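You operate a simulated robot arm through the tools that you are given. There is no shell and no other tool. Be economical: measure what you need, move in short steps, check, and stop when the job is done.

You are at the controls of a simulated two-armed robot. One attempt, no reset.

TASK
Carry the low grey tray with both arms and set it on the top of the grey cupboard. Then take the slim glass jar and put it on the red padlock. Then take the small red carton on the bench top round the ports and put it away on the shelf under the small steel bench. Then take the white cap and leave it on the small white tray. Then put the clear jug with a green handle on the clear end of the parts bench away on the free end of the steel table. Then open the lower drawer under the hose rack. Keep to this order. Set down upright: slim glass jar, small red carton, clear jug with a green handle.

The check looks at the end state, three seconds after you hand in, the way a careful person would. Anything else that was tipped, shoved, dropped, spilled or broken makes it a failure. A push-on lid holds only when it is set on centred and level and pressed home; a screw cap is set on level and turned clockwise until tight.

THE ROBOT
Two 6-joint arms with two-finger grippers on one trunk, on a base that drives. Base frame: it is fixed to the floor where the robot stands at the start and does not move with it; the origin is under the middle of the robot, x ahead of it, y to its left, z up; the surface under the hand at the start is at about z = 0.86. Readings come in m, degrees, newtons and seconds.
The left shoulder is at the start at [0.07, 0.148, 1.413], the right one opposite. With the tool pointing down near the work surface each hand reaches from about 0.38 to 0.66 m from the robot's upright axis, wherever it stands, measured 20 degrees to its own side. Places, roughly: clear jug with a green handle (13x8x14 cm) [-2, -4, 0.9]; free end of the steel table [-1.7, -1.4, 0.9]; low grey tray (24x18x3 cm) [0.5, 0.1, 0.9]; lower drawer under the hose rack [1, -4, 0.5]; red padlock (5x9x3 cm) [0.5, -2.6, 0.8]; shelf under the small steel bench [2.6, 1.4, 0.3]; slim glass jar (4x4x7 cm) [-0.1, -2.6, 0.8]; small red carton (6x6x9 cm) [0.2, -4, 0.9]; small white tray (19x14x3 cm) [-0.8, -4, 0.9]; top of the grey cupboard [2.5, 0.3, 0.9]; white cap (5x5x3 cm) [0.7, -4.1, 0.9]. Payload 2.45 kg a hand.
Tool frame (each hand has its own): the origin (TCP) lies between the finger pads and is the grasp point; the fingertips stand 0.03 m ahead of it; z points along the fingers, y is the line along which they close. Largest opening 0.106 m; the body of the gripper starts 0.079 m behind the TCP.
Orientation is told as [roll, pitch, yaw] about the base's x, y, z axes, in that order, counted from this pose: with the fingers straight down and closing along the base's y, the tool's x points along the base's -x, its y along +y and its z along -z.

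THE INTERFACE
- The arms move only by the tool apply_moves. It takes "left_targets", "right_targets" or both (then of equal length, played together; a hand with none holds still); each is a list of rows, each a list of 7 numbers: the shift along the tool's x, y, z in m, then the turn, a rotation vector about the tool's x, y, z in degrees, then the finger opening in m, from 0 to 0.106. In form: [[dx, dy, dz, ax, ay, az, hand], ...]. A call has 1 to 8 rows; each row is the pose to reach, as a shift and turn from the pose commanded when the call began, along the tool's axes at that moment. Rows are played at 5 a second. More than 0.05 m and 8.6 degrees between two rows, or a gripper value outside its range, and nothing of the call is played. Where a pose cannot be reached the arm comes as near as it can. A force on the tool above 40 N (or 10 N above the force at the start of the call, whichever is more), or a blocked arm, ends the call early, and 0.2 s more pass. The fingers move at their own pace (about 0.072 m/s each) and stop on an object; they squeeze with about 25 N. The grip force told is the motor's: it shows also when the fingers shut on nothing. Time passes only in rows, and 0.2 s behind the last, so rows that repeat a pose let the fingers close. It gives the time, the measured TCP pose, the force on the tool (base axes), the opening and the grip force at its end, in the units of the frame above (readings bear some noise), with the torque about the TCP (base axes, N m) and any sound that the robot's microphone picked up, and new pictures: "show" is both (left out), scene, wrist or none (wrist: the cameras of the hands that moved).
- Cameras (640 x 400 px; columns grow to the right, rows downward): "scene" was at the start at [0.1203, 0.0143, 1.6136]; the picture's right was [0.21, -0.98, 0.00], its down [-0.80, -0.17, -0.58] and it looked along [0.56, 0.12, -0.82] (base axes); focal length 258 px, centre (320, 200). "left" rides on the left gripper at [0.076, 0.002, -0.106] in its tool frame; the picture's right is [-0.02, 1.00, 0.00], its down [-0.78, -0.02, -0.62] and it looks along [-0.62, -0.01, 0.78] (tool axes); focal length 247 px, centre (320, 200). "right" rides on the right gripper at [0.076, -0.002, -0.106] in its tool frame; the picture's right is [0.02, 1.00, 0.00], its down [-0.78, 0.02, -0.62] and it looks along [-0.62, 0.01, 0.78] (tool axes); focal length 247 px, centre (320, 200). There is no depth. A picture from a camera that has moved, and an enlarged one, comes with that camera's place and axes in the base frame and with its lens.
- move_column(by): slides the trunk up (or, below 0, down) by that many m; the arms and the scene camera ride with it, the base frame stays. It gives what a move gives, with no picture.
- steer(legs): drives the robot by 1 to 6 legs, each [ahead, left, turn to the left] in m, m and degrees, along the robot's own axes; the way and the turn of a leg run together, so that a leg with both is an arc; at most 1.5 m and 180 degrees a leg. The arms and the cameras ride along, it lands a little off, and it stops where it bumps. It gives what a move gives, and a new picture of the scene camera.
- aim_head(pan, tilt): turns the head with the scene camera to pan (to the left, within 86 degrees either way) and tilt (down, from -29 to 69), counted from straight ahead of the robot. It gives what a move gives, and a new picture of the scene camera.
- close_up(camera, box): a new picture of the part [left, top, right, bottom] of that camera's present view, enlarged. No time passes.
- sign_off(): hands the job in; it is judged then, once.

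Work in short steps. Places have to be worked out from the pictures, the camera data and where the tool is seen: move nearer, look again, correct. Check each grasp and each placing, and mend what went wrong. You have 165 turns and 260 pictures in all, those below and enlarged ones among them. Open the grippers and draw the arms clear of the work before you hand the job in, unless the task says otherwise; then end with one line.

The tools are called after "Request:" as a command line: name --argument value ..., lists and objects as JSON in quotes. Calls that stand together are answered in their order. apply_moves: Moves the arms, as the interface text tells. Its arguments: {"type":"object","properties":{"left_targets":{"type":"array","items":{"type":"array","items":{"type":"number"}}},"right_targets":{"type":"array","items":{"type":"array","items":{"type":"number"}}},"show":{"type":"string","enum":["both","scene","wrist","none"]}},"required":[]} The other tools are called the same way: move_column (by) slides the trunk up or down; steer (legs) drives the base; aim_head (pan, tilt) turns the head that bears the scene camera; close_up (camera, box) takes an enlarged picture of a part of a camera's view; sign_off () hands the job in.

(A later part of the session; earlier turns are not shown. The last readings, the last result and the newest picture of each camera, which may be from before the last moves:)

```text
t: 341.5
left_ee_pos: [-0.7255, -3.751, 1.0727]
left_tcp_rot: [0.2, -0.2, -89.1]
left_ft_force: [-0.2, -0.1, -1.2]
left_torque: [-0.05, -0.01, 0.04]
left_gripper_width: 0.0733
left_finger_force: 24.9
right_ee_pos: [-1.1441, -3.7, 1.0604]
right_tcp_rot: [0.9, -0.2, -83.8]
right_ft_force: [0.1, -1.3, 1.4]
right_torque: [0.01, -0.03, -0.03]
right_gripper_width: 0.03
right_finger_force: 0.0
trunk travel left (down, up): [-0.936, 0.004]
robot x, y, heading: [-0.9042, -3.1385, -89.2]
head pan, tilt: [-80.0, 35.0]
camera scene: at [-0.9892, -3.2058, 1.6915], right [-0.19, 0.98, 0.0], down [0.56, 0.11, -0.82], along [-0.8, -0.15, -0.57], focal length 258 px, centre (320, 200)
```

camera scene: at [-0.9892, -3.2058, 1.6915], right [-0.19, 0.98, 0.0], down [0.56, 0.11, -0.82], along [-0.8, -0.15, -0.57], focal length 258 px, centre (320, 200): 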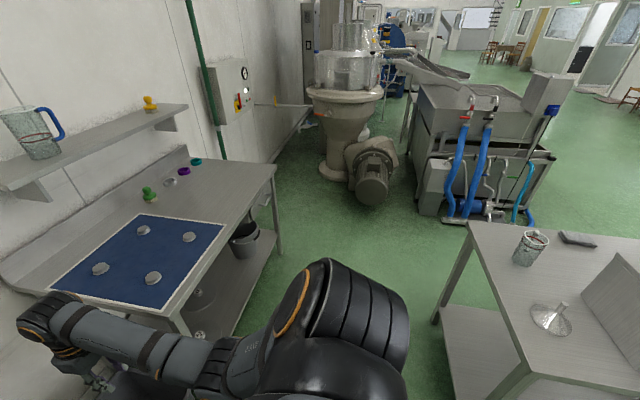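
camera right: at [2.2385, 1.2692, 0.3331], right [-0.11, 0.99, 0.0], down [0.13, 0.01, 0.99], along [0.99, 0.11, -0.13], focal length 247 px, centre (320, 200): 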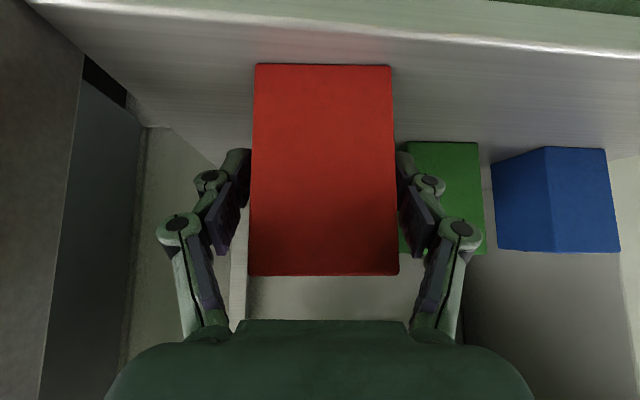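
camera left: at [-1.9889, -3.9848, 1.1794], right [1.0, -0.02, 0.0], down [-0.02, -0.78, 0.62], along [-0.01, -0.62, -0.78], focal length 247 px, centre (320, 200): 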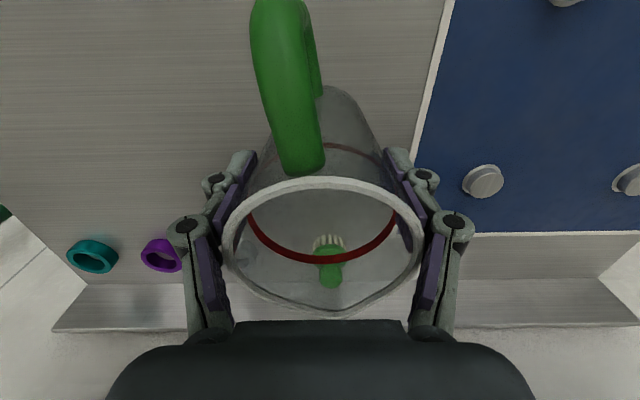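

The gap is clear. I'll reverse north past the table.

Request:
steer --legs '[[-1.4, 0, -0.8], [-1.35, 0, 0]]'

Request:
aim_head --pan -45 --tilt 35

```text
t: 354.9
left_ee_pos: [-0.7418, -0.9839, 1.0728]
left_tcp_rot: [0.2, -0.2, -89.1]
left_ft_force: [0.2, 1.2, -0.4]
left_torque: [-0.03, -0.01, 0.0]
left_gripper_width: 0.0723
left_finger_force: 24.9
right_ee_pos: [-1.1611, -0.9323, 1.0599]
right_tcp_rot: [0.9, -0.1, -83.7]
right_ft_force: [0.2, 0.3, -0.7]
right_torque: [-0.02, 0.02, -0.02]
right_gripper_width: 0.0297
right_finger_force: 0.0
trunk travel left (down, up): [-0.936, 0.004]
robot x, y, heading: [-0.9208, -0.3715, -89.3]
head pan, tilt: [-80.0, 35.0]
camera scene: at [-1.0068, -0.4387, 1.6915], right [-0.19, 0.98, 0.0], down [0.56, 0.11, -0.82], along [-0.8, -0.15, -0.57], focal length 258 px, centre (320, 200)
```

scene: 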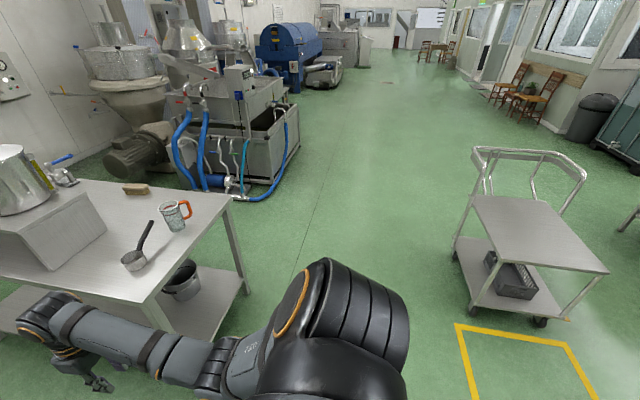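

```text
t: 355.9
left_ee_pos: [-0.7421, -0.9829, 1.072]
left_tcp_rot: [0.2, -0.2, -89.1]
left_ft_force: [-0.2, 0.6, 0.4]
left_torque: [0.01, -0.02, -0.02]
left_gripper_width: 0.0729
left_finger_force: 25.0
right_ee_pos: [-1.161, -0.9318, 1.0604]
right_tcp_rot: [0.8, 0.0, -83.9]
right_ft_force: [0.1, -0.1, -0.1]
right_torque: [-0.02, 0.01, -0.01]
right_gripper_width: 0.0301
right_finger_force: 0.1
trunk travel left (down, up): [-0.936, 0.004]
robot x, y, heading: [-0.9194, -0.3704, -89.4]
head pan, tilt: [-45.0, 35.0]
camera scene: at [-0.9818, -0.4844, 1.6915], right [-0.72, 0.7, 0.0], down [0.4, 0.41, -0.82], along [-0.57, -0.59, -0.57], focal length 258 px, centre (320, 200)
```

scene: 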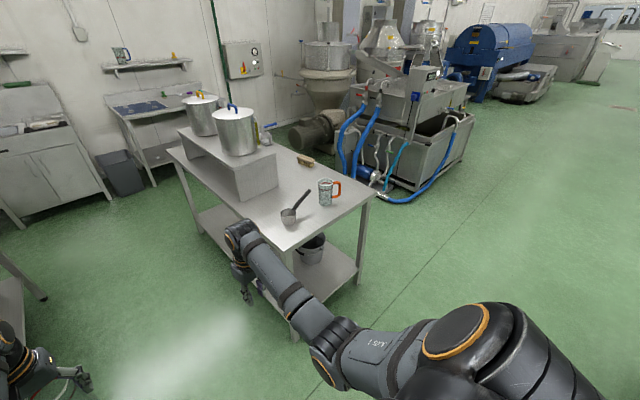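

The table's north end has a ladle at about (-1.58, -1.32) and an orange-handled jug at (-1.79, -1.27); the rack starts near y -1.58. The clear part of that end is around x≈-1.95, y≈-1.33. I'll slide right and look.

Request:
steer --legs '[[0, -1.2, -0.6]]'

Request:
aim_head --pan 15 --tilt 45

```text
t: 362.1
left_ee_pos: [-1.9548, -0.9961, 1.0735]
left_tcp_rot: [0.3, -0.2, -89.6]
left_ft_force: [-0.2, -0.6, -1.0]
left_torque: [-0.01, -0.01, 0.0]
left_gripper_width: 0.0728
left_finger_force: 24.9
right_ee_pos: [-2.3729, -0.9397, 1.0605]
right_tcp_rot: [0.8, -0.1, -84.4]
right_ft_force: [0.9, -0.1, 0.0]
right_torque: [0.01, 0.0, 0.0]
right_gripper_width: 0.03
right_finger_force: 0.0
trunk travel left (down, up): [-0.936, 0.004]
robot x, y, heading: [-2.1259, -0.3785, -89.8]
head pan, tilt: [-45.0, 35.0]
camera scene: at [-2.1889, -0.4942, 1.6915], right [-0.71, 0.7, 0.0], down [0.4, 0.41, -0.82], along [-0.58, -0.58, -0.57], focal length 258 px, centre (320, 200)
```

scene: 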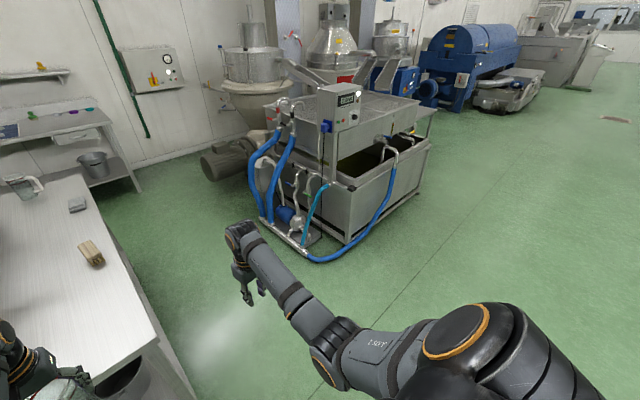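

```text
t: 363.4
left_ee_pos: [-1.9551, -0.9962, 1.0739]
left_tcp_rot: [0.2, -0.2, -89.7]
left_ft_force: [-0.3, -0.7, -1.2]
left_torque: [0.0, -0.01, -0.01]
left_gripper_width: 0.0728
left_finger_force: 25.1
right_ee_pos: [-2.3734, -0.938, 1.0604]
right_tcp_rot: [0.9, -0.1, -84.4]
right_ft_force: [-0.3, 0.2, -0.1]
right_torque: [0.04, 0.01, -0.03]
right_gripper_width: 0.0301
right_finger_force: 0.0
trunk travel left (down, up): [-0.936, 0.004]
robot x, y, heading: [-2.1273, -0.3829, -89.6]
head pan, tilt: [15.0, 45.0]
camera scene: at [-2.1065, -0.5103, 1.6767], right [-0.97, -0.26, 0.0], down [-0.18, 0.68, -0.71], along [0.18, -0.68, -0.71], focal length 258 px, centre (320, 200)
```

scene: 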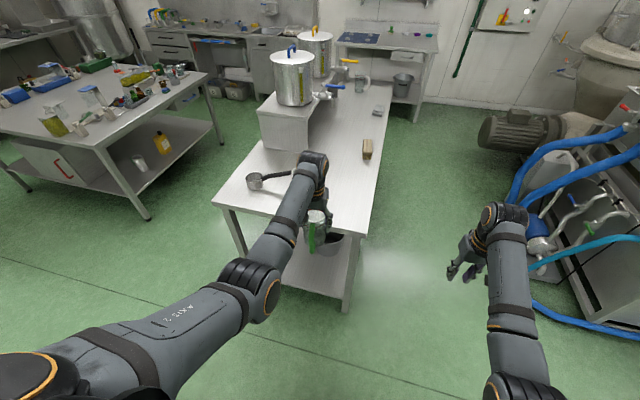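

Table corners are confirmed at (-2.10, -1.15) and (-1.46, -1.13). I'll drive ahead 0.33 m to bring the jug above (-1.95, -1.33).

Request:
steer --legs '[[0.33, 0, 0]]'

Request:
close_up --camera "left" --box '[0, 0, 640, 400]'

Request:
aim_head --pan 30 --tilt 50

```text
t: 365.5
left_ee_pos: [-1.9538, -1.316, 1.0738]
left_tcp_rot: [0.2, -0.4, -89.7]
left_ft_force: [0.0, 0.3, -1.3]
left_torque: [-0.03, -0.01, -0.04]
left_gripper_width: 0.0729
left_finger_force: 24.8
right_ee_pos: [-2.3721, -1.2604, 1.0619]
right_tcp_rot: [0.9, -0.2, -84.4]
right_ft_force: [0.1, 0.8, -0.7]
right_torque: [-0.02, 0.03, 0.0]
right_gripper_width: 0.03
right_finger_force: 0.1
trunk travel left (down, up): [-0.936, 0.004]
robot x, y, heading: [-2.1286, -0.7016, -89.8]
head pan, tilt: [15.0, 45.0]
camera scene: at [-2.1052, -0.8297, 1.677], right [-0.96, -0.26, 0.0], down [-0.19, 0.68, -0.71], along [0.19, -0.68, -0.71], focal length 258 px, centre (320, 200)
```

scene: 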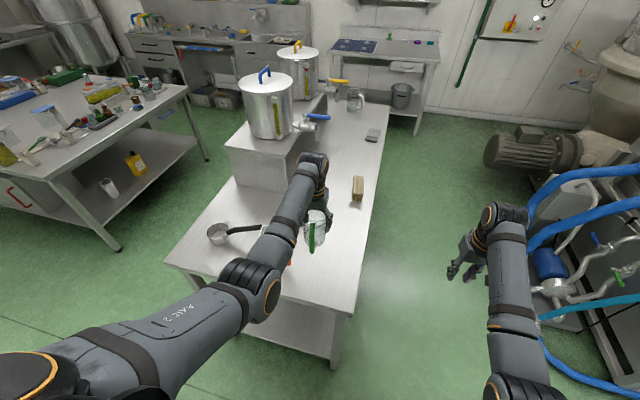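

```text
1.00 times, centred on (320, 200) of left (not enlarged: the box is as wide or as high as the picture)
camera zoom: at [-1.9527, -1.2395, 1.1801], right [1.0, -0.02, 0.0], down [-0.01, -0.78, 0.63], along [-0.01, -0.63, -0.78], focal length 247 px, centre (320, 200)
```

zoom: 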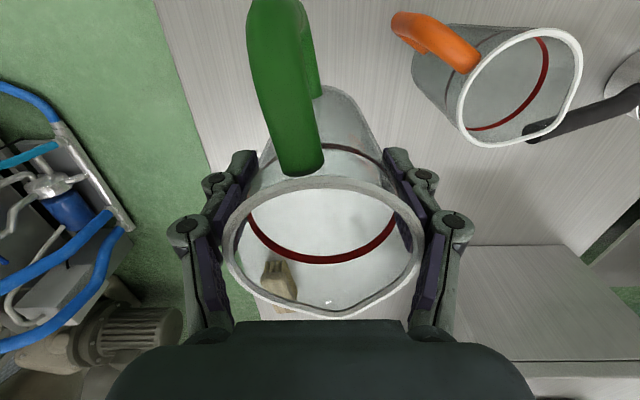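

```text
t: 366.3
left_ee_pos: [-1.9539, -1.3178, 1.0723]
left_tcp_rot: [0.2, -0.1, -89.7]
left_ft_force: [1.3, -0.4, -1.1]
left_torque: [0.03, 0.01, 0.01]
left_gripper_width: 0.0727
left_finger_force: 25.0
right_ee_pos: [-2.3724, -1.2632, 1.0595]
right_tcp_rot: [0.9, -0.2, -84.4]
right_ft_force: [0.2, 0.4, -0.3]
right_torque: [0.03, 0.0, 0.0]
right_gripper_width: 0.0299
right_finger_force: 0.1
trunk travel left (down, up): [-0.936, 0.004]
robot x, y, heading: [-2.1253, -0.7059, -90.0]
head pan, tilt: [30.0, 50.0]
camera scene: at [-2.0878, -0.8216, 1.6697], right [-0.86, -0.5, 0.0], down [-0.38, 0.66, -0.64], along [0.32, -0.56, -0.77], focal length 258 px, centre (320, 200)
```

scene: 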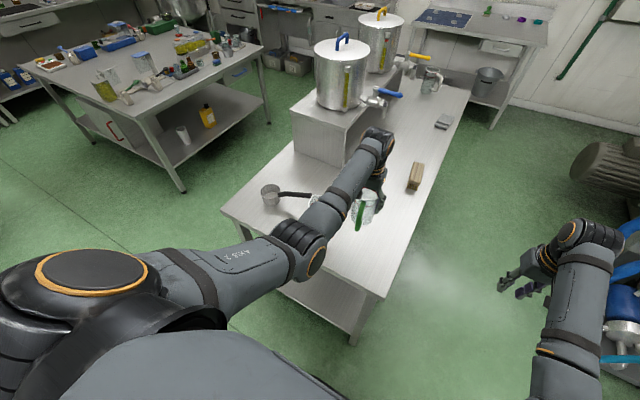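

Clear spot. I'll shift 1.5 cm west and lower the jug to just above the table.

Request:
apply_moves --left_targets '[[0, -0.008, 0.03, 0, 0, 0, 0.03], [0, -0.015, 0.06, 0, 0, 0, 0.03], [0, -0.015, 0.085, 0, 0, 0, 0.03], [0, -0.015, 0.1, 0, 0, 0, 0.03], [0, -0.015, 0.105, 0, 0, 0, 0.03]]' --show "wrist"

```text
t: 367.5
left_ee_pos: [-1.969, -1.3169, 0.9682]
left_tcp_rot: [0.3, -0.2, -89.7]
left_ft_force: [0.0, 0.1, -0.9]
left_torque: [-0.04, 0.0, 0.01]
left_gripper_width: 0.0729
left_finger_force: 25.5
right_ee_pos: [-2.3717, -1.2627, 1.0614]
right_tcp_rot: [0.9, -0.1, -84.5]
right_ft_force: [0.2, 0.7, -0.1]
right_torque: [0.03, -0.01, -0.01]
right_gripper_width: 0.0301
right_finger_force: 0.0
trunk travel left (down, up): [-0.936, 0.004]
robot x, y, heading: [-2.1308, -0.7026, -90.0]
head pan, tilt: [30.0, 50.0]
camera left: at [-1.9675, -1.2417, 1.074], right [1.0, -0.02, 0.0], down [-0.01, -0.78, 0.62], along [-0.01, -0.62, -0.78], focal length 247 px, centre (320, 200)
```

left: 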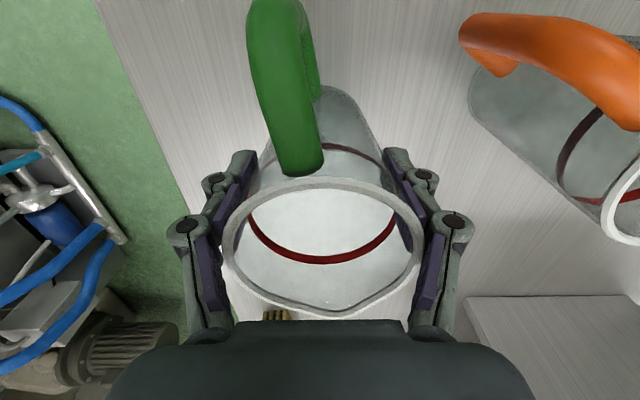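

Request:
apply_moves --left_targets '[[0, 0, 0.005, 0, 0, 0, 0.03], [0, 0, 0.01, 0, 0, 0, 0.03], [0, 0, 0.014, 0, 0, 0, 0.03], [0, 0, 0.018, 0, 0, 0, 0.03], [0, 0, 0.021, 0, 0, 0, 0.03]]' --show "none"

```text
t: 368.7
left_ee_pos: [-1.9694, -1.3185, 0.9512]
left_tcp_rot: [0.3, -0.6, -89.7]
left_ft_force: [0.6, -5.3, 12.5]
left_torque: [0.12, 0.27, 0.07]
left_gripper_width: 0.0734
left_finger_force: 25.6
right_ee_pos: [-2.374, -1.2606, 1.0614]
right_tcp_rot: [0.9, -0.1, -84.3]
right_ft_force: [-0.4, -0.1, -0.6]
right_torque: [-0.03, -0.02, 0.02]
right_gripper_width: 0.0299
right_finger_force: 0.2
trunk travel left (down, up): [-0.936, 0.004]
robot x, y, heading: [-2.1275, -0.7054, -89.9]
head pan, tilt: [30.0, 50.0]
```

Contact at 12 N (z 0.951, as expected). I'll release slowly and rise.

Request:
apply_moves --left_targets '[[0, 0, -0.002, 0, 0, 0, 0.03], [0, 0, -0.002, 0, 0, 0, 0.06], [0, 0, -0.002, 0, 0, 0, 0.08], [0, 0, -0.002, 0, 0, 0, 0.1], [0, 0, -0.002, 0, 0, 0, 0.1]]' --show "wrist"

Request:
apply_moves --left_targets '[[0, 0, -0.03, 0, 0, 0, 0.1], [0, 0, -0.07, 0, 0, 0, 0.1], [0, 0, -0.11, 0, 0, 0, 0.1], [0, 0, -0.15, 0, 0, 0, 0.1]]' --show "wrist"

```text
t: 369.9
left_ee_pos: [-1.9695, -1.318, 0.95]
left_tcp_rot: [0.2, -0.2, -89.7]
left_ft_force: [0.2, 0.5, -0.1]
left_torque: [-0.01, -0.04, -0.02]
left_gripper_width: 0.1001
left_finger_force: 0.0
right_ee_pos: [-2.3724, -1.2619, 1.0602]
right_tcp_rot: [1.0, -0.1, -84.4]
right_ft_force: [0.4, 0.8, -0.3]
right_torque: [0.03, 0.0, -0.03]
right_gripper_width: 0.0299
right_finger_force: 0.0
trunk travel left (down, up): [-0.936, 0.004]
robot x, y, heading: [-2.1262, -0.7039, -89.7]
head pan, tilt: [30.0, 50.0]
camera left: at [-1.9677, -1.2417, 1.0554], right [1.0, -0.02, 0.0], down [-0.01, -0.78, 0.62], along [-0.01, -0.62, -0.78], focal length 247 px, centre (320, 200)
```

left: 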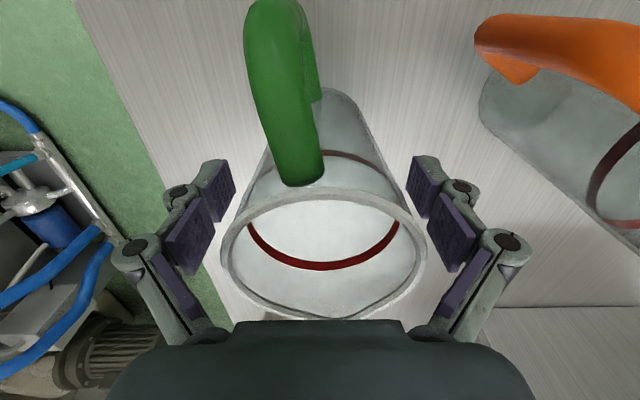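

```text
t: 370.9
left_ee_pos: [-1.9691, -1.3174, 1.1006]
left_tcp_rot: [0.2, -0.3, -89.7]
left_ft_force: [-0.2, -0.1, 0.5]
left_torque: [0.0, 0.0, -0.03]
left_gripper_width: 0.0996
left_finger_force: 0.1
right_ee_pos: [-2.3727, -1.2613, 1.061]
right_tcp_rot: [0.9, -0.2, -84.4]
right_ft_force: [0.0, 0.8, 0.1]
right_torque: [0.02, 0.02, 0.0]
right_gripper_width: 0.03
right_finger_force: 0.0
trunk travel left (down, up): [-0.936, 0.004]
robot x, y, heading: [-2.1235, -0.7047, -90.0]
head pan, tilt: [30.0, 50.0]
camera left: at [-1.9681, -1.2429, 1.2056], right [1.0, -0.02, 0.0], down [-0.01, -0.78, 0.62], along [-0.01, -0.62, -0.78], focal length 247 px, centre (320, 200)
```

left: 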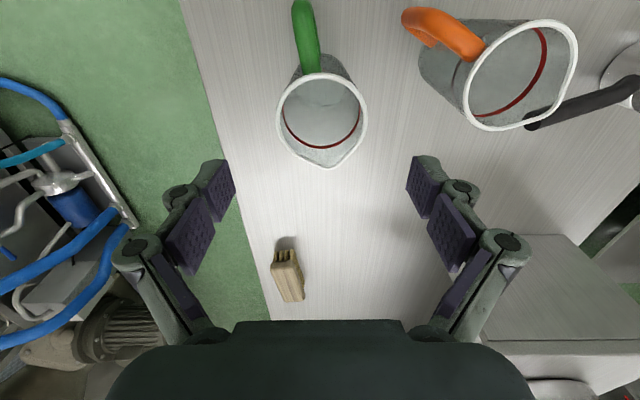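

The jug stands upright on the free end. I'll back off, then turn the left hand to point forward for gripping the drawer's horizontal handle.

Request:
steer --legs '[[-0.35, 0, 0]]'

Request:
apply_moves --left_targets '[[0, 0, 0, 0, -8, 0, 0.06], [0, 0, 0.005, 0, -16, 0, 0.06], [0, 0, 0.01, 0, -24, 0, 0.06], [-0.005, 0, 0.015, 0, -32, 0, 0.06], [-0.01, 0, 0.02, 0, -40, 0, 0.06], [-0.015, 0, 0.025, 0, -48, 0, 0.06], [-0.02, 0, 0.03, 0, -56, 0, 0.06], [-0.02, 0, 0.03, 0, -56, 0, 0.06]]' --show "scene"

```text
t: 373.1
left_ee_pos: [-1.9686, -0.9722, 1.099]
left_tcp_rot: [0.2, -0.1, -89.5]
left_ft_force: [-0.3, -0.1, -0.3]
left_torque: [0.03, 0.02, 0.03]
left_gripper_width: 0.0999
left_finger_force: 0.1
right_ee_pos: [-2.3724, -0.9148, 1.0599]
right_tcp_rot: [0.9, 0.0, -84.2]
right_ft_force: [0.9, -0.3, 0.1]
right_torque: [0.01, 0.02, 0.01]
right_gripper_width: 0.0297
right_finger_force: 0.1
trunk travel left (down, up): [-0.936, 0.004]
robot x, y, heading: [-2.1281, -0.3521, -89.7]
head pan, tilt: [30.0, 50.0]
camera scene: at [-2.0894, -0.4734, 1.6695], right [-0.86, -0.51, 0.0], down [-0.39, 0.66, -0.64], along [0.33, -0.55, -0.77], focal length 258 px, centre (320, 200)
```

scene: 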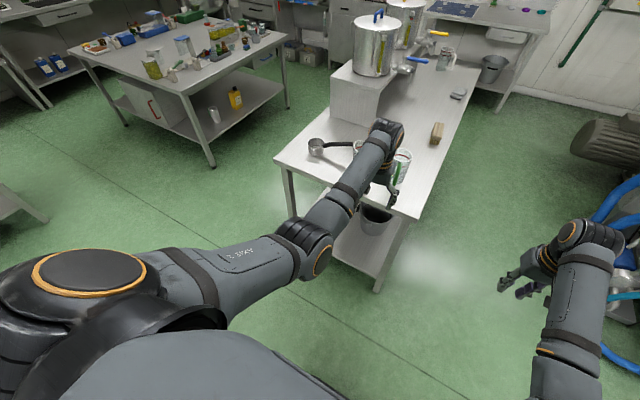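

```text
t: 374.9
left_ee_pos: [-1.9685, -0.989, 1.0682]
left_tcp_rot: [0.0, -56.1, -89.5]
left_ft_force: [-0.1, 0.5, 0.1]
left_torque: [0.01, -0.02, 0.01]
left_gripper_width: 0.0601
left_finger_force: 0.1
right_ee_pos: [-2.3725, -0.9134, 1.0604]
right_tcp_rot: [0.9, -0.2, -84.1]
right_ft_force: [-0.5, 0.1, -0.4]
right_torque: [0.0, -0.04, 0.02]
right_gripper_width: 0.0301
right_finger_force: 0.1
trunk travel left (down, up): [-0.936, 0.004]
robot x, y, heading: [-2.1299, -0.3556, -89.8]
head pan, tilt: [30.0, 50.0]
camera scene: at [-2.0893, -0.4707, 1.6698], right [-0.86, -0.51, 0.0], down [-0.39, 0.66, -0.64], along [0.33, -0.55, -0.77], focal length 258 px, centre (320, 200)
```

scene: 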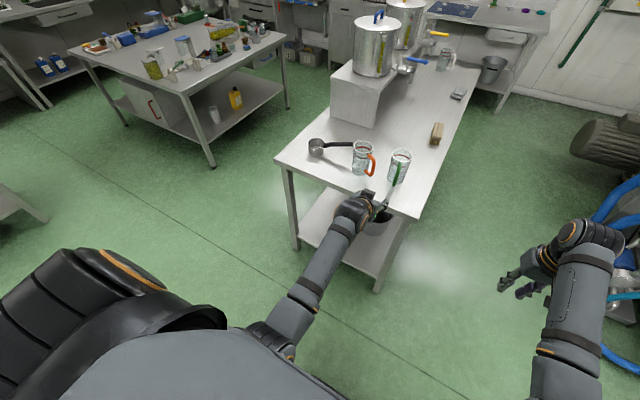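

Reached cleanly. I'll finish the pitch to 90°, then roll 90° so the fingers close vertically.

Request:
apply_moves --left_targets '[[0, 0, 0, 0, -8.5, 0, 0.06], [0, 0, 0, 0, -17, 0, 0.06], [0, 0, 0, 0, -25.5, 0, 0.06], [0, 0, 0, 0, -34, 0, 0.06], [0, 0, 0, 0, -34, 0, 0.06]]' --show "none"

Request:
apply_moves --left_targets '[[0, 0, 0, 0, 0, -8, 0.06], [0, 0, 0, 0, 0, -16, 0.06], [0, 0, 0, 0, 0, -24, 0.06], [0, 0, 0, 0, 0, -32, 0.06], [0, 0, 0, 0, 0, -40, 0.06], [0, 0, 0, 0, 0, -48, 0.06], [0, 0, 0, 0, 0, -56, 0.06], [0, 0, 0, 0, 0, -56, 0.06]]' --show "none"

Request:
apply_moves --left_targets '[[0, 0, 0, 0, 0, -8, 0.06], [0, 0, 0, 0, 0, -16, 0.06], [0, 0, 0, 0, 0, -25, 0.06], [0, 0, 0, 0, 0, -34, 0.06], [0, 0, 0, 0, 0, -34, 0.06]]' --show "both"

```text
t: 376.1
left_ee_pos: [-1.9683, -0.9902, 1.0695]
left_tcp_rot: [137.5, -89.7, 133.1]
left_ft_force: [0.0, -0.1, -0.1]
left_torque: [-0.01, 0.01, 0.0]
left_gripper_width: 0.0598
left_finger_force: 0.1
right_ee_pos: [-2.3729, -0.9127, 1.0607]
right_tcp_rot: [0.9, -0.1, -84.2]
right_ft_force: [0.3, 0.9, 0.4]
right_torque: [0.0, -0.04, 0.02]
right_gripper_width: 0.03
right_finger_force: 0.0
trunk travel left (down, up): [-0.936, 0.004]
robot x, y, heading: [-2.1257, -0.3514, -89.5]
head pan, tilt: [30.0, 50.0]
```

```text
t: 377.9
left_ee_pos: [-1.9686, -0.9883, 1.0681]
left_tcp_rot: [-90.2, -34.0, 0.6]
left_ft_force: [0.4, 1.4, 0.3]
left_torque: [0.03, -0.02, -0.02]
left_gripper_width: 0.0602
left_finger_force: 0.1
right_ee_pos: [-2.3724, -0.9132, 1.0607]
right_tcp_rot: [0.9, -0.1, -84.2]
right_ft_force: [-0.7, 1.5, 0.2]
right_torque: [-0.02, 0.01, 0.02]
right_gripper_width: 0.03
right_finger_force: 0.0
trunk travel left (down, up): [-0.936, 0.004]
robot x, y, heading: [-2.126, -0.3525, -89.4]
head pan, tilt: [30.0, 50.0]
```

```text
refused: row 3 steps farther than a row can; nothing moved
```

Request:
apply_moves --left_targets '[[0, 0, 0, 0, 0, -8.4, 0.06], [0, 0, 0, 0, 0, -16.8, 0.06], [0, 0, 0, 0, 0, -25.2, 0.06], [0, 0, 0, 0, 0, -33.6, 0.06], [0, 0, 0, 0, 0, -33.6, 0.06]]' --show "both"

```text
t: 379.1
left_ee_pos: [-1.9687, -0.9889, 1.0688]
left_tcp_rot: [-90.2, -0.5, 0.4]
left_ft_force: [-1.2, -0.4, -0.4]
left_torque: [-0.01, 0.02, -0.02]
left_gripper_width: 0.0599
left_finger_force: 0.0
right_ee_pos: [-2.372, -0.9119, 1.0609]
right_tcp_rot: [1.0, -0.1, -84.2]
right_ft_force: [1.5, -0.4, 1.1]
right_torque: [0.0, 0.0, 0.05]
right_gripper_width: 0.0302
right_finger_force: 0.1
trunk travel left (down, up): [-0.936, 0.004]
robot x, y, heading: [-2.1288, -0.3514, -89.6]
head pan, tilt: [30.0, 50.0]
camera scene: at [-2.0894, -0.4703, 1.6698], right [-0.86, -0.51, 0.0], down [-0.39, 0.66, -0.64], along [0.33, -0.55, -0.77], focal length 258 px, centre (320, 200)
camera left: at [-2.0459, -0.8834, 1.0659], right [0.03, 0.0, -1.0], down [0.78, 0.63, 0.02], along [0.63, -0.78, 0.02], focal length 247 px, centre (320, 200)
```

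scene: 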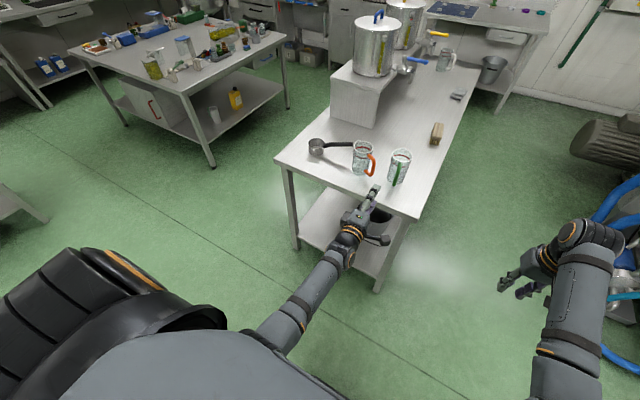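
left: 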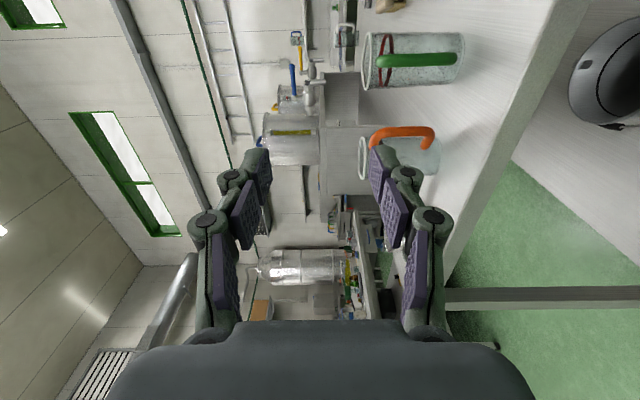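

The hand now points forward with the fingers closing vertically. I'll drive back through the gap and along the corridor to the drawers.

Request:
steer --legs '[[0, 1.22, 0], [1.4, 0, 0], [1.37, 0, 0], [0, 0.9, 0]]'

Request:
aim_head --pan 25 --tilt 40

```text
t: 402.7
left_ee_pos: [0.1809, -3.7404, 1.0696]
left_tcp_rot: [-90.2, -0.6, 0.8]
left_ft_force: [-0.6, 0.6, 0.6]
left_torque: [0.04, -0.02, 0.02]
left_gripper_width: 0.0598
left_finger_force: 0.0
right_ee_pos: [-0.2233, -3.6679, 1.0607]
right_tcp_rot: [0.8, -0.2, -83.8]
right_ft_force: [0.2, -0.5, 0.6]
right_torque: [0.01, -0.03, 0.0]
right_gripper_width: 0.0301
right_finger_force: 0.1
trunk travel left (down, up): [-0.936, 0.004]
robot x, y, heading: [0.0163, -3.1069, -89.1]
head pan, tilt: [30.0, 50.0]
camera scene: at [0.0563, -3.2242, 1.6698], right [-0.86, -0.51, 0.0], down [-0.39, 0.66, -0.64], along [0.33, -0.55, -0.77], focal length 258 px, centre (320, 200)
```

scene: 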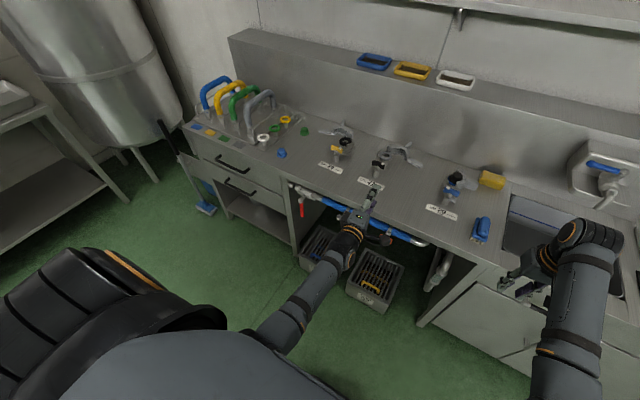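

```text
t: 403.4
left_ee_pos: [0.182, -3.7417, 1.0703]
left_tcp_rot: [-90.2, -0.5, 0.9]
left_ft_force: [0.4, 0.2, 0.2]
left_torque: [0.01, 0.0, -0.03]
left_gripper_width: 0.06
left_finger_force: 0.0
right_ee_pos: [-0.2232, -3.6686, 1.0615]
right_tcp_rot: [0.9, -0.1, -83.6]
right_ft_force: [-0.7, 0.3, -0.2]
right_torque: [0.0, -0.01, 0.0]
right_gripper_width: 0.0301
right_finger_force: 0.0
trunk travel left (down, up): [-0.936, 0.004]
robot x, y, heading: [0.0186, -3.1096, -89.2]
head pan, tilt: [25.0, 40.0]
camera scene: at [0.0552, -3.2346, 1.6839], right [-0.9, -0.44, 0.0], down [-0.28, 0.58, -0.77], along [0.33, -0.69, -0.64], focal length 258 px, centre (320, 200)
```

scene: 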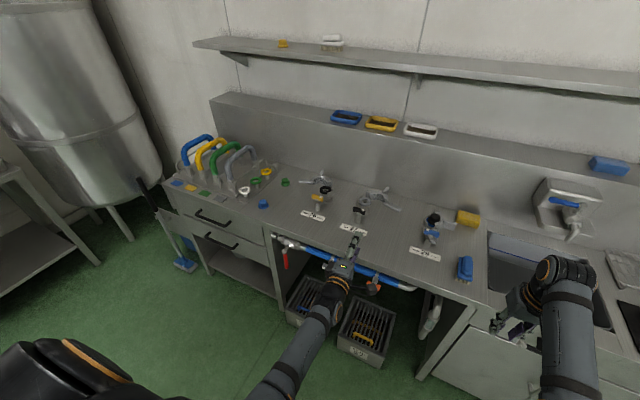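

Now I'll slide left so the left hand lines up with the handle at x≈1.0 and look.

Request:
steer --legs '[[0, 0.81, -0.6]]'

Request:
aim_head --pan 10 --tilt 50

```text
t: 407.7
left_ee_pos: [0.9855, -3.7343, 1.0689]
left_tcp_rot: [-90.2, -0.6, 0.5]
left_ft_force: [-0.7, -0.1, 0.7]
left_torque: [-0.02, 0.0, 0.01]
left_gripper_width: 0.0601
left_finger_force: 0.1
right_ee_pos: [0.5811, -3.6576, 1.061]
right_tcp_rot: [0.9, -0.1, -84.2]
right_ft_force: [0.2, -0.1, 0.6]
right_torque: [0.02, -0.04, -0.02]
right_gripper_width: 0.0302
right_finger_force: 0.1
trunk travel left (down, up): [-0.936, 0.004]
robot x, y, heading: [0.8235, -3.0957, -89.7]
head pan, tilt: [25.0, 40.0]
camera scene: at [0.8617, -3.2262, 1.684], right [-0.9, -0.43, 0.0], down [-0.28, 0.58, -0.77], along [0.33, -0.69, -0.64], focal length 258 px, centre (320, 200)
```

scene: 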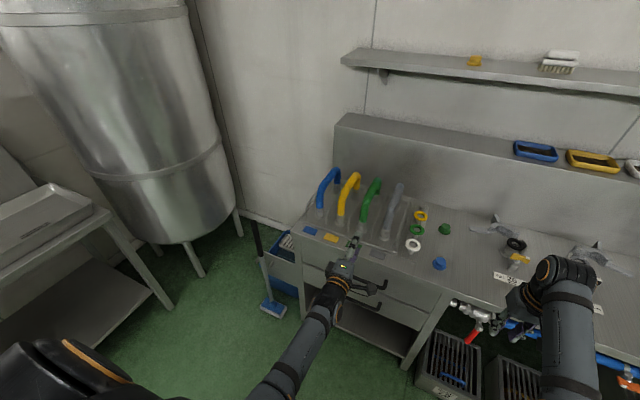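

```text
t: 408.5
left_ee_pos: [0.9868, -3.7345, 1.0687]
left_tcp_rot: [-90.2, -0.6, 0.5]
left_ft_force: [-0.7, -0.4, -1.0]
left_torque: [-0.04, -0.01, 0.0]
left_gripper_width: 0.0599
left_finger_force: 0.1
right_ee_pos: [0.5818, -3.6576, 1.0609]
right_tcp_rot: [0.9, -0.1, -84.2]
right_ft_force: [-0.3, 0.2, 0.3]
right_torque: [-0.02, 0.03, 0.01]
right_gripper_width: 0.0302
right_finger_force: 0.1
trunk travel left (down, up): [-0.936, 0.004]
robot x, y, heading: [0.8284, -3.0991, -89.5]
head pan, tilt: [10.0, 50.0]
camera scene: at [0.8408, -3.2251, 1.6698], right [-0.98, -0.18, 0.0], down [-0.14, 0.75, -0.64], along [0.12, -0.63, -0.77], focal length 258 px, centre (320, 200)
```

scene: 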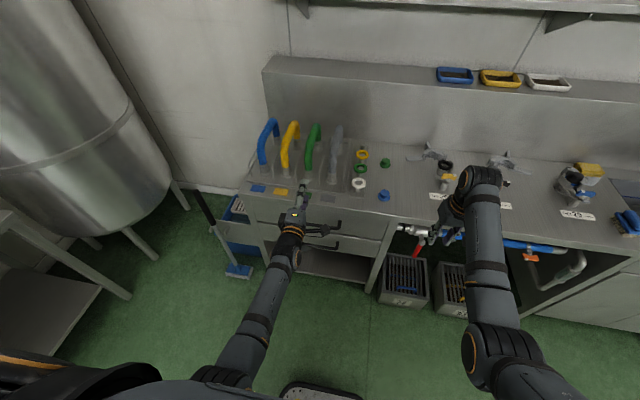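

I'll lower the trunk 0.4 m (hand tips stay ahead of the handles) and view from the lower viewpoint.

Request:
move_column --by -0.4

Request:
aim_head --pan 15 --tilt 35

Request:
close_up --camera "left" --box '[0, 0, 640, 400]'

```text
t: 412.3
left_ee_pos: [0.9859, -3.7337, 0.6691]
left_tcp_rot: [-90.2, -0.5, 0.5]
left_ft_force: [0.8, 0.1, 0.1]
left_torque: [-0.01, -0.01, -0.03]
left_gripper_width: 0.0599
left_finger_force: 0.1
right_ee_pos: [0.5817, -3.6582, 0.6617]
right_tcp_rot: [0.9, -0.1, -84.2]
right_ft_force: [-0.4, -0.6, -0.3]
right_torque: [-0.01, 0.0, -0.01]
right_gripper_width: 0.03
right_finger_force: 0.1
trunk travel left (down, up): [-0.536, 0.404]
robot x, y, heading: [0.8275, -3.0976, -89.6]
head pan, tilt: [10.0, 50.0]
```

```text
t: 413.1
left_ee_pos: [0.9859, -3.7335, 0.67]
left_tcp_rot: [-90.2, -0.7, 0.6]
left_ft_force: [-0.2, -1.0, 0.6]
left_torque: [-0.01, 0.01, 0.0]
left_gripper_width: 0.0598
left_finger_force: 0.1
right_ee_pos: [0.5826, -3.6587, 0.6619]
right_tcp_rot: [0.9, -0.2, -84.2]
right_ft_force: [-0.4, -0.3, 0.5]
right_torque: [-0.01, -0.03, 0.01]
right_gripper_width: 0.0301
right_finger_force: 0.1
trunk travel left (down, up): [-0.536, 0.404]
robot x, y, heading: [0.8278, -3.0997, -89.6]
head pan, tilt: [15.0, 35.0]
camera scene: at [0.8497, -3.2342, 1.2915], right [-0.96, -0.27, 0.0], down [-0.15, 0.55, -0.82], along [0.22, -0.79, -0.57], focal length 258 px, centre (320, 200)
```

scene: 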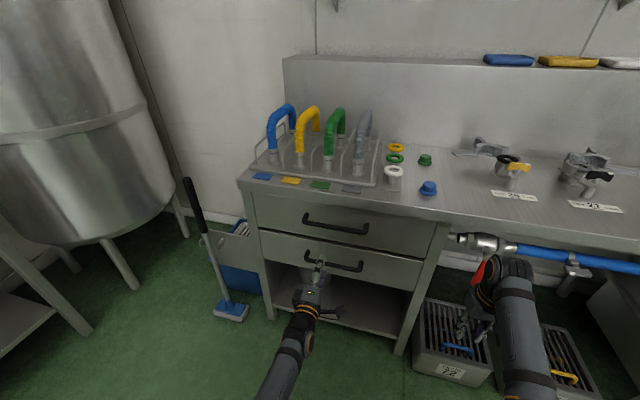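

```text
1.00 times, centred on (320, 200) of left (not enlarged: the box is as wide or as high as the picture)
camera zoom: at [0.9088, -3.6289, 0.6657], right [0.03, 0.0, -1.0], down [0.78, 0.63, 0.02], along [0.63, -0.78, 0.02], focal length 247 px, centre (320, 200)
```

zoom: 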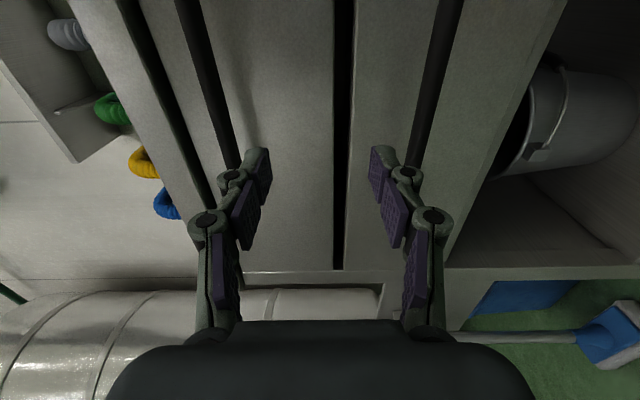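

The lower handle bar is at about z 0.58, y -3.85, spanning x 0.87–1.08. I'll lower another 9 cm and check alignment.

Request:
move_column --by -0.09

Request:
close_up --camera "left" --box '[0, 0, 640, 400]'

Request:
close_up --camera "scene" --box '[220, 170, 420, 310]'

```text
t: 414.4
left_ee_pos: [0.9841, -3.7335, 0.5796]
left_tcp_rot: [-90.2, -0.6, 0.5]
left_ft_force: [0.3, -0.6, 0.1]
left_torque: [0.02, 0.0, 0.0]
left_gripper_width: 0.06
left_finger_force: 0.0
right_ee_pos: [0.5817, -3.6576, 0.5712]
right_tcp_rot: [0.9, -0.1, -84.2]
right_ft_force: [-0.2, -0.6, -0.3]
right_torque: [0.01, 0.0, 0.01]
right_gripper_width: 0.03
right_finger_force: 0.1
trunk travel left (down, up): [-0.446, 0.494]
robot x, y, heading: [0.8264, -3.097, -89.6]
head pan, tilt: [15.0, 35.0]
```

```text
1.00 times, centred on (320, 200) of left (not enlarged: the box is as wide or as high as the picture)
camera zoom: at [0.9088, -3.6288, 0.5759], right [0.03, 0.0, -1.0], down [0.78, 0.63, 0.02], along [0.63, -0.78, 0.02], focal length 247 px, centre (320, 200)
```

zoom: 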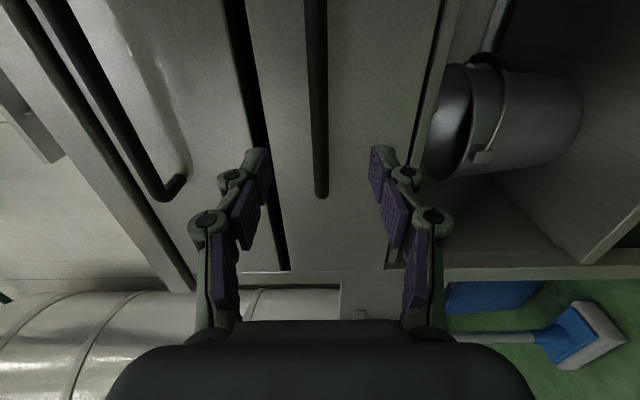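

```text
2.86 times, centred on (320, 240) of scene
camera zoom: at [0.8498, -3.2339, 1.2016], right [-0.96, -0.27, 0.0], down [-0.15, 0.55, -0.82], along [0.22, -0.79, -0.57], focal length 739 px, centre (320, 86)
```

zoom: 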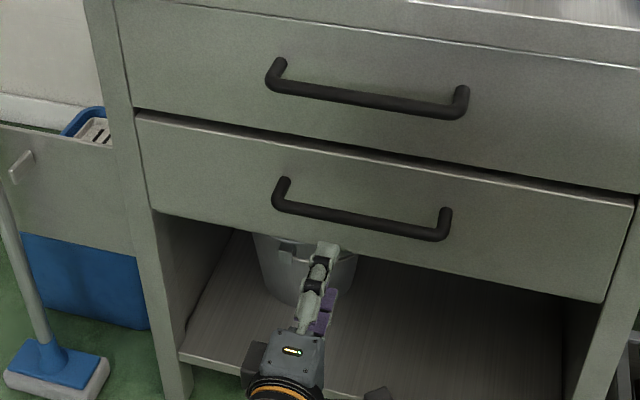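

The bar is centred between the fingers. I'll drive ahead 10 cm and close on it.

Request:
steer --legs '[[0.1, 0, 0]]'

Request:
close_up --camera "left" --box '[0, 0, 640, 400]'

```text
t: 415.5
left_ee_pos: [0.9872, -3.8358, 0.5773]
left_tcp_rot: [-90.1, -0.6, 0.5]
left_ft_force: [0.2, -0.4, -0.6]
left_torque: [-0.06, 0.0, 0.04]
left_gripper_width: 0.0599
left_finger_force: 0.1
right_ee_pos: [0.5838, -3.7593, 0.5705]
right_tcp_rot: [0.9, 0.0, -84.1]
right_ft_force: [-0.9, -0.5, 0.0]
right_torque: [0.02, 0.02, -0.01]
right_gripper_width: 0.0302
right_finger_force: 0.1
trunk travel left (down, up): [-0.446, 0.494]
robot x, y, heading: [0.8282, -3.1975, -89.5]
head pan, tilt: [15.0, 35.0]
camera scene: at [0.8505, -3.3368, 1.2013], right [-0.96, -0.27, 0.0], down [-0.15, 0.55, -0.82], along [0.22, -0.79, -0.57], focal length 258 px, centre (320, 200)
```

scene: 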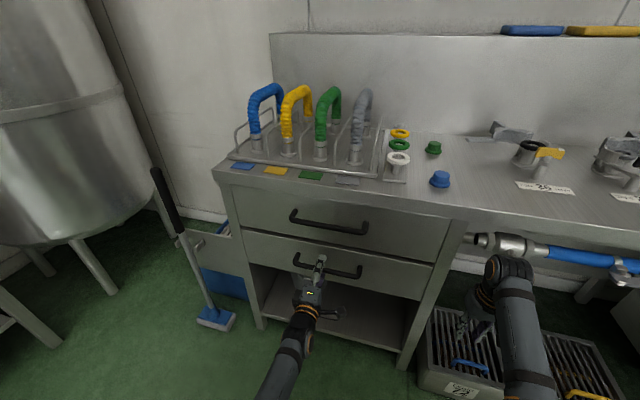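

```text
1.00 times, centred on (320, 200) of left (not enlarged: the box is as wide or as high as the picture)
camera zoom: at [0.9095, -3.7307, 0.575], right [0.03, 0.0, -1.0], down [0.78, 0.63, 0.02], along [0.63, -0.78, 0.02], focal length 247 px, centre (320, 200)
```

zoom: 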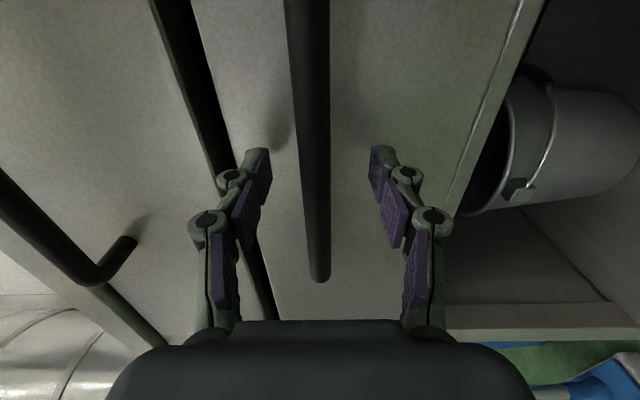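

The bar lies between the pads about 1.4 cm ahead of the TCP. I'll close on it.

Request:
apply_moves --left_targets '[[0, 0, 0, 0, 0, 0, 0.04], [0, 0, 0, 0, 0, 0, 0.02], [0, 0, 0, 0, 0, 0, 0.0], [0, 0, 0, 0, 0, 0, 0.0]]' --show "wrist"

```text
t: 416.5
left_ee_pos: [0.9865, -3.8342, 0.5797]
left_tcp_rot: [-90.3, -0.6, 0.5]
left_ft_force: [-0.2, -1.3, 4.6]
left_torque: [-0.03, 0.46, 0.06]
left_gripper_width: 0.0145
left_finger_force: 40.5
right_ee_pos: [0.5828, -3.759, 0.5709]
right_tcp_rot: [0.9, -0.3, -84.2]
right_ft_force: [0.4, -0.1, 0.6]
right_torque: [-0.01, 0.02, -0.02]
right_gripper_width: 0.0298
right_finger_force: 0.1
trunk travel left (down, up): [-0.446, 0.494]
robot x, y, heading: [0.8247, -3.2003, -89.6]
head pan, tilt: [15.0, 35.0]
camera left: at [0.9095, -3.7302, 0.5767], right [0.03, -0.01, -1.0], down [0.78, 0.63, 0.02], along [0.63, -0.78, 0.02], focal length 247 px, centre (320, 200)
```

left: 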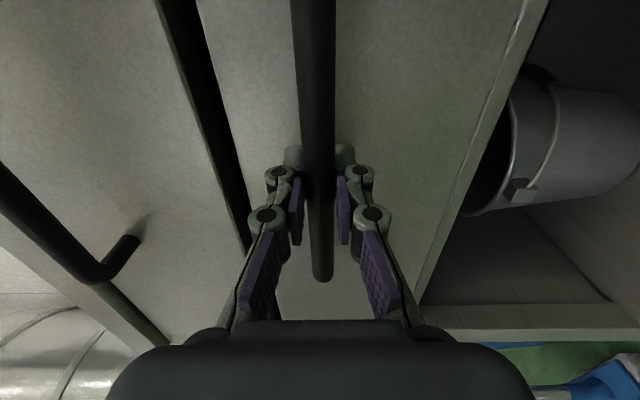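

The bar is gripped. I'll pull with the arm first.

Request:
apply_moves --left_targets '[[0, 0, -0.015, 0, 0, 0, 0], [0, 0, -0.03, 0, 0, 0, 0], [0, 0, -0.045, 0, 0, 0, 0], [0, 0, -0.06, 0, 0, 0, 0], [0, 0, -0.075, 0, 0, 0, 0], [0, 0, -0.09, 0, 0, 0, 0]]' --show "scene"

```text
t: 417.9
left_ee_pos: [0.9873, -3.7449, 0.5794]
left_tcp_rot: [-90.4, -0.6, 0.4]
left_ft_force: [1.5, 2.0, 14.8]
left_torque: [-0.02, 0.46, -0.1]
left_gripper_width: 0.0143
left_finger_force: 40.8
right_ee_pos: [0.5827, -3.7576, 0.5723]
right_tcp_rot: [0.9, -0.1, -84.3]
right_ft_force: [-0.3, -0.3, 0.3]
right_torque: [0.03, -0.02, 0.0]
right_gripper_width: 0.03
right_finger_force: 0.0
trunk travel left (down, up): [-0.446, 0.494]
robot x, y, heading: [0.8265, -3.1964, -89.9]
head pan, tilt: [15.0, 35.0]
camera scene: at [0.8501, -3.3332, 1.2019], right [-0.96, -0.27, 0.0], down [-0.15, 0.55, -0.82], along [0.22, -0.79, -0.57], focal length 258 px, centre (320, 200)
```

scene: 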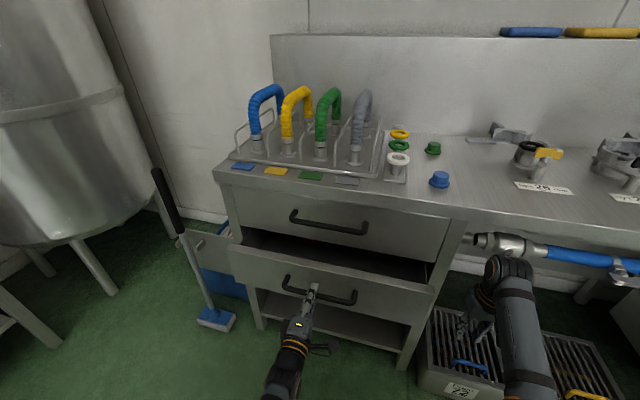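

The drawer is opening smoothly (9 cm). I'll back the base 10 cm, then pull further with the arm.

Request:
steer --legs '[[-0.1, 0, 0]]'

Request:
apply_moves --left_targets '[[0, 0, -0.015, 0, 0, 0, 0], [0, 0, -0.03, 0, 0, 0, 0], [0, 0, -0.045, 0, 0, 0, 0], [0, 0, -0.06, 0, 0, 0, 0], [0, 0, -0.075, 0, 0, 0, 0]]' --show "scene"

```text
t: 419.1
left_ee_pos: [0.9874, -3.644, 0.5795]
left_tcp_rot: [-90.4, -0.7, 0.5]
left_ft_force: [1.5, -0.8, 17.3]
left_torque: [-0.11, 0.44, 0.24]
left_gripper_width: 0.0145
left_finger_force: 40.5
right_ee_pos: [0.5823, -3.6578, 0.5714]
right_tcp_rot: [0.9, -0.4, -84.2]
right_ft_force: [-0.1, 0.3, 0.6]
right_torque: [-0.01, -0.03, -0.04]
right_gripper_width: 0.0302
right_finger_force: 0.1
trunk travel left (down, up): [-0.446, 0.494]
robot x, y, heading: [0.8293, -3.0995, -89.7]
head pan, tilt: [15.0, 35.0]
camera scene: at [0.8495, -3.2314, 1.202], right [-0.96, -0.27, 0.0], down [-0.15, 0.55, -0.82], along [0.22, -0.79, -0.57], focal length 258 px, centre (320, 200)
```

scene: 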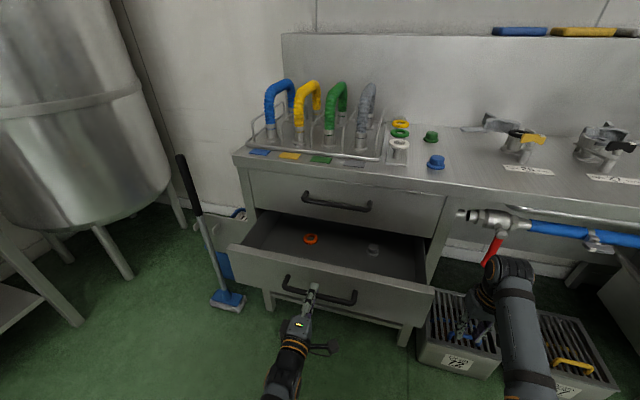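

```text
t: 420.4
left_ee_pos: [0.9914, -3.5744, 0.5801]
left_tcp_rot: [-91.0, -3.0, -0.7]
left_ft_force: [-17.5, 1.1, -3.2]
left_torque: [0.03, 0.97, -0.19]
left_gripper_width: 0.0151
left_finger_force: 41.5
right_ee_pos: [0.5799, -3.659, 0.5706]
right_tcp_rot: [0.9, -0.2, -84.1]
right_ft_force: [0.8, 0.7, 0.0]
right_torque: [0.0, -0.01, 0.04]
right_gripper_width: 0.0299
right_finger_force: 0.1
trunk travel left (down, up): [-0.446, 0.494]
robot x, y, heading: [0.8238, -3.0974, -89.8]
head pan, tilt: [15.0, 35.0]
stopped in row 5 (left hand): the force on the tool passed its limit at 42 N (the readings are from after the stop); the commanded pose is now the measured one
camera scene: at [0.8477, -3.2347, 1.2018], right [-0.96, -0.27, 0.0], down [-0.15, 0.55, -0.82], along [0.22, -0.79, -0.57], focal length 258 px, centre (320, 200)
```

scene: 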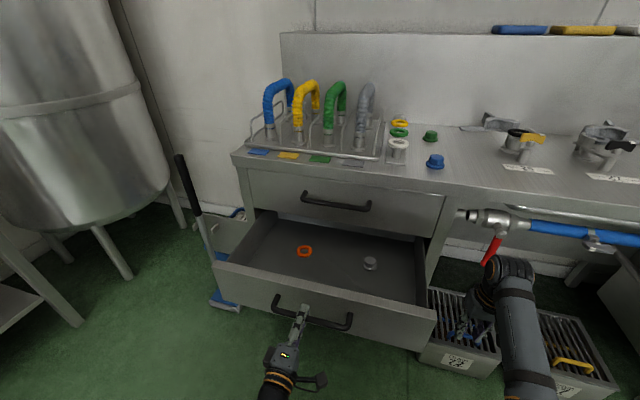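

The drawer is about 26 cm open. I'll release the bar and withdraw the hand.

Request:
apply_moves --left_targets '[[0, 0, 0, 0, 0, 0, 0.02], [0, 0, 0, 0, 0, 0, 0.05], [0, 0, 0, 0, 0, 0, 0.06], [0, 0, 0, 0, 0, 0, 0.06]]' --show "wrist"

```text
t: 421.4
left_ee_pos: [0.9927, -3.5747, 0.5804]
left_tcp_rot: [-91.0, -3.0, -0.8]
left_ft_force: [-0.5, -0.6, 0.9]
left_torque: [0.01, 0.01, 0.03]
left_gripper_width: 0.0601
left_finger_force: 0.0
right_ee_pos: [0.5825, -3.6584, 0.5712]
right_tcp_rot: [0.9, -0.1, -84.1]
right_ft_force: [0.5, 0.0, 0.5]
right_torque: [0.02, -0.02, 0.0]
right_gripper_width: 0.0301
right_finger_force: 0.0
trunk travel left (down, up): [-0.446, 0.494]
robot x, y, heading: [0.8259, -3.0982, -89.6]
head pan, tilt: [15.0, 35.0]
camera left: at [0.9179, -3.468, 0.5727], right [0.07, -0.02, -1.0], down [0.79, 0.61, 0.05], along [0.61, -0.79, 0.06], focal length 247 px, centre (320, 200)
```

left: 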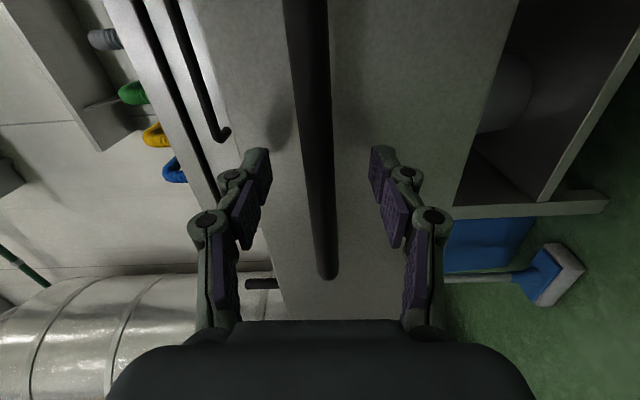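

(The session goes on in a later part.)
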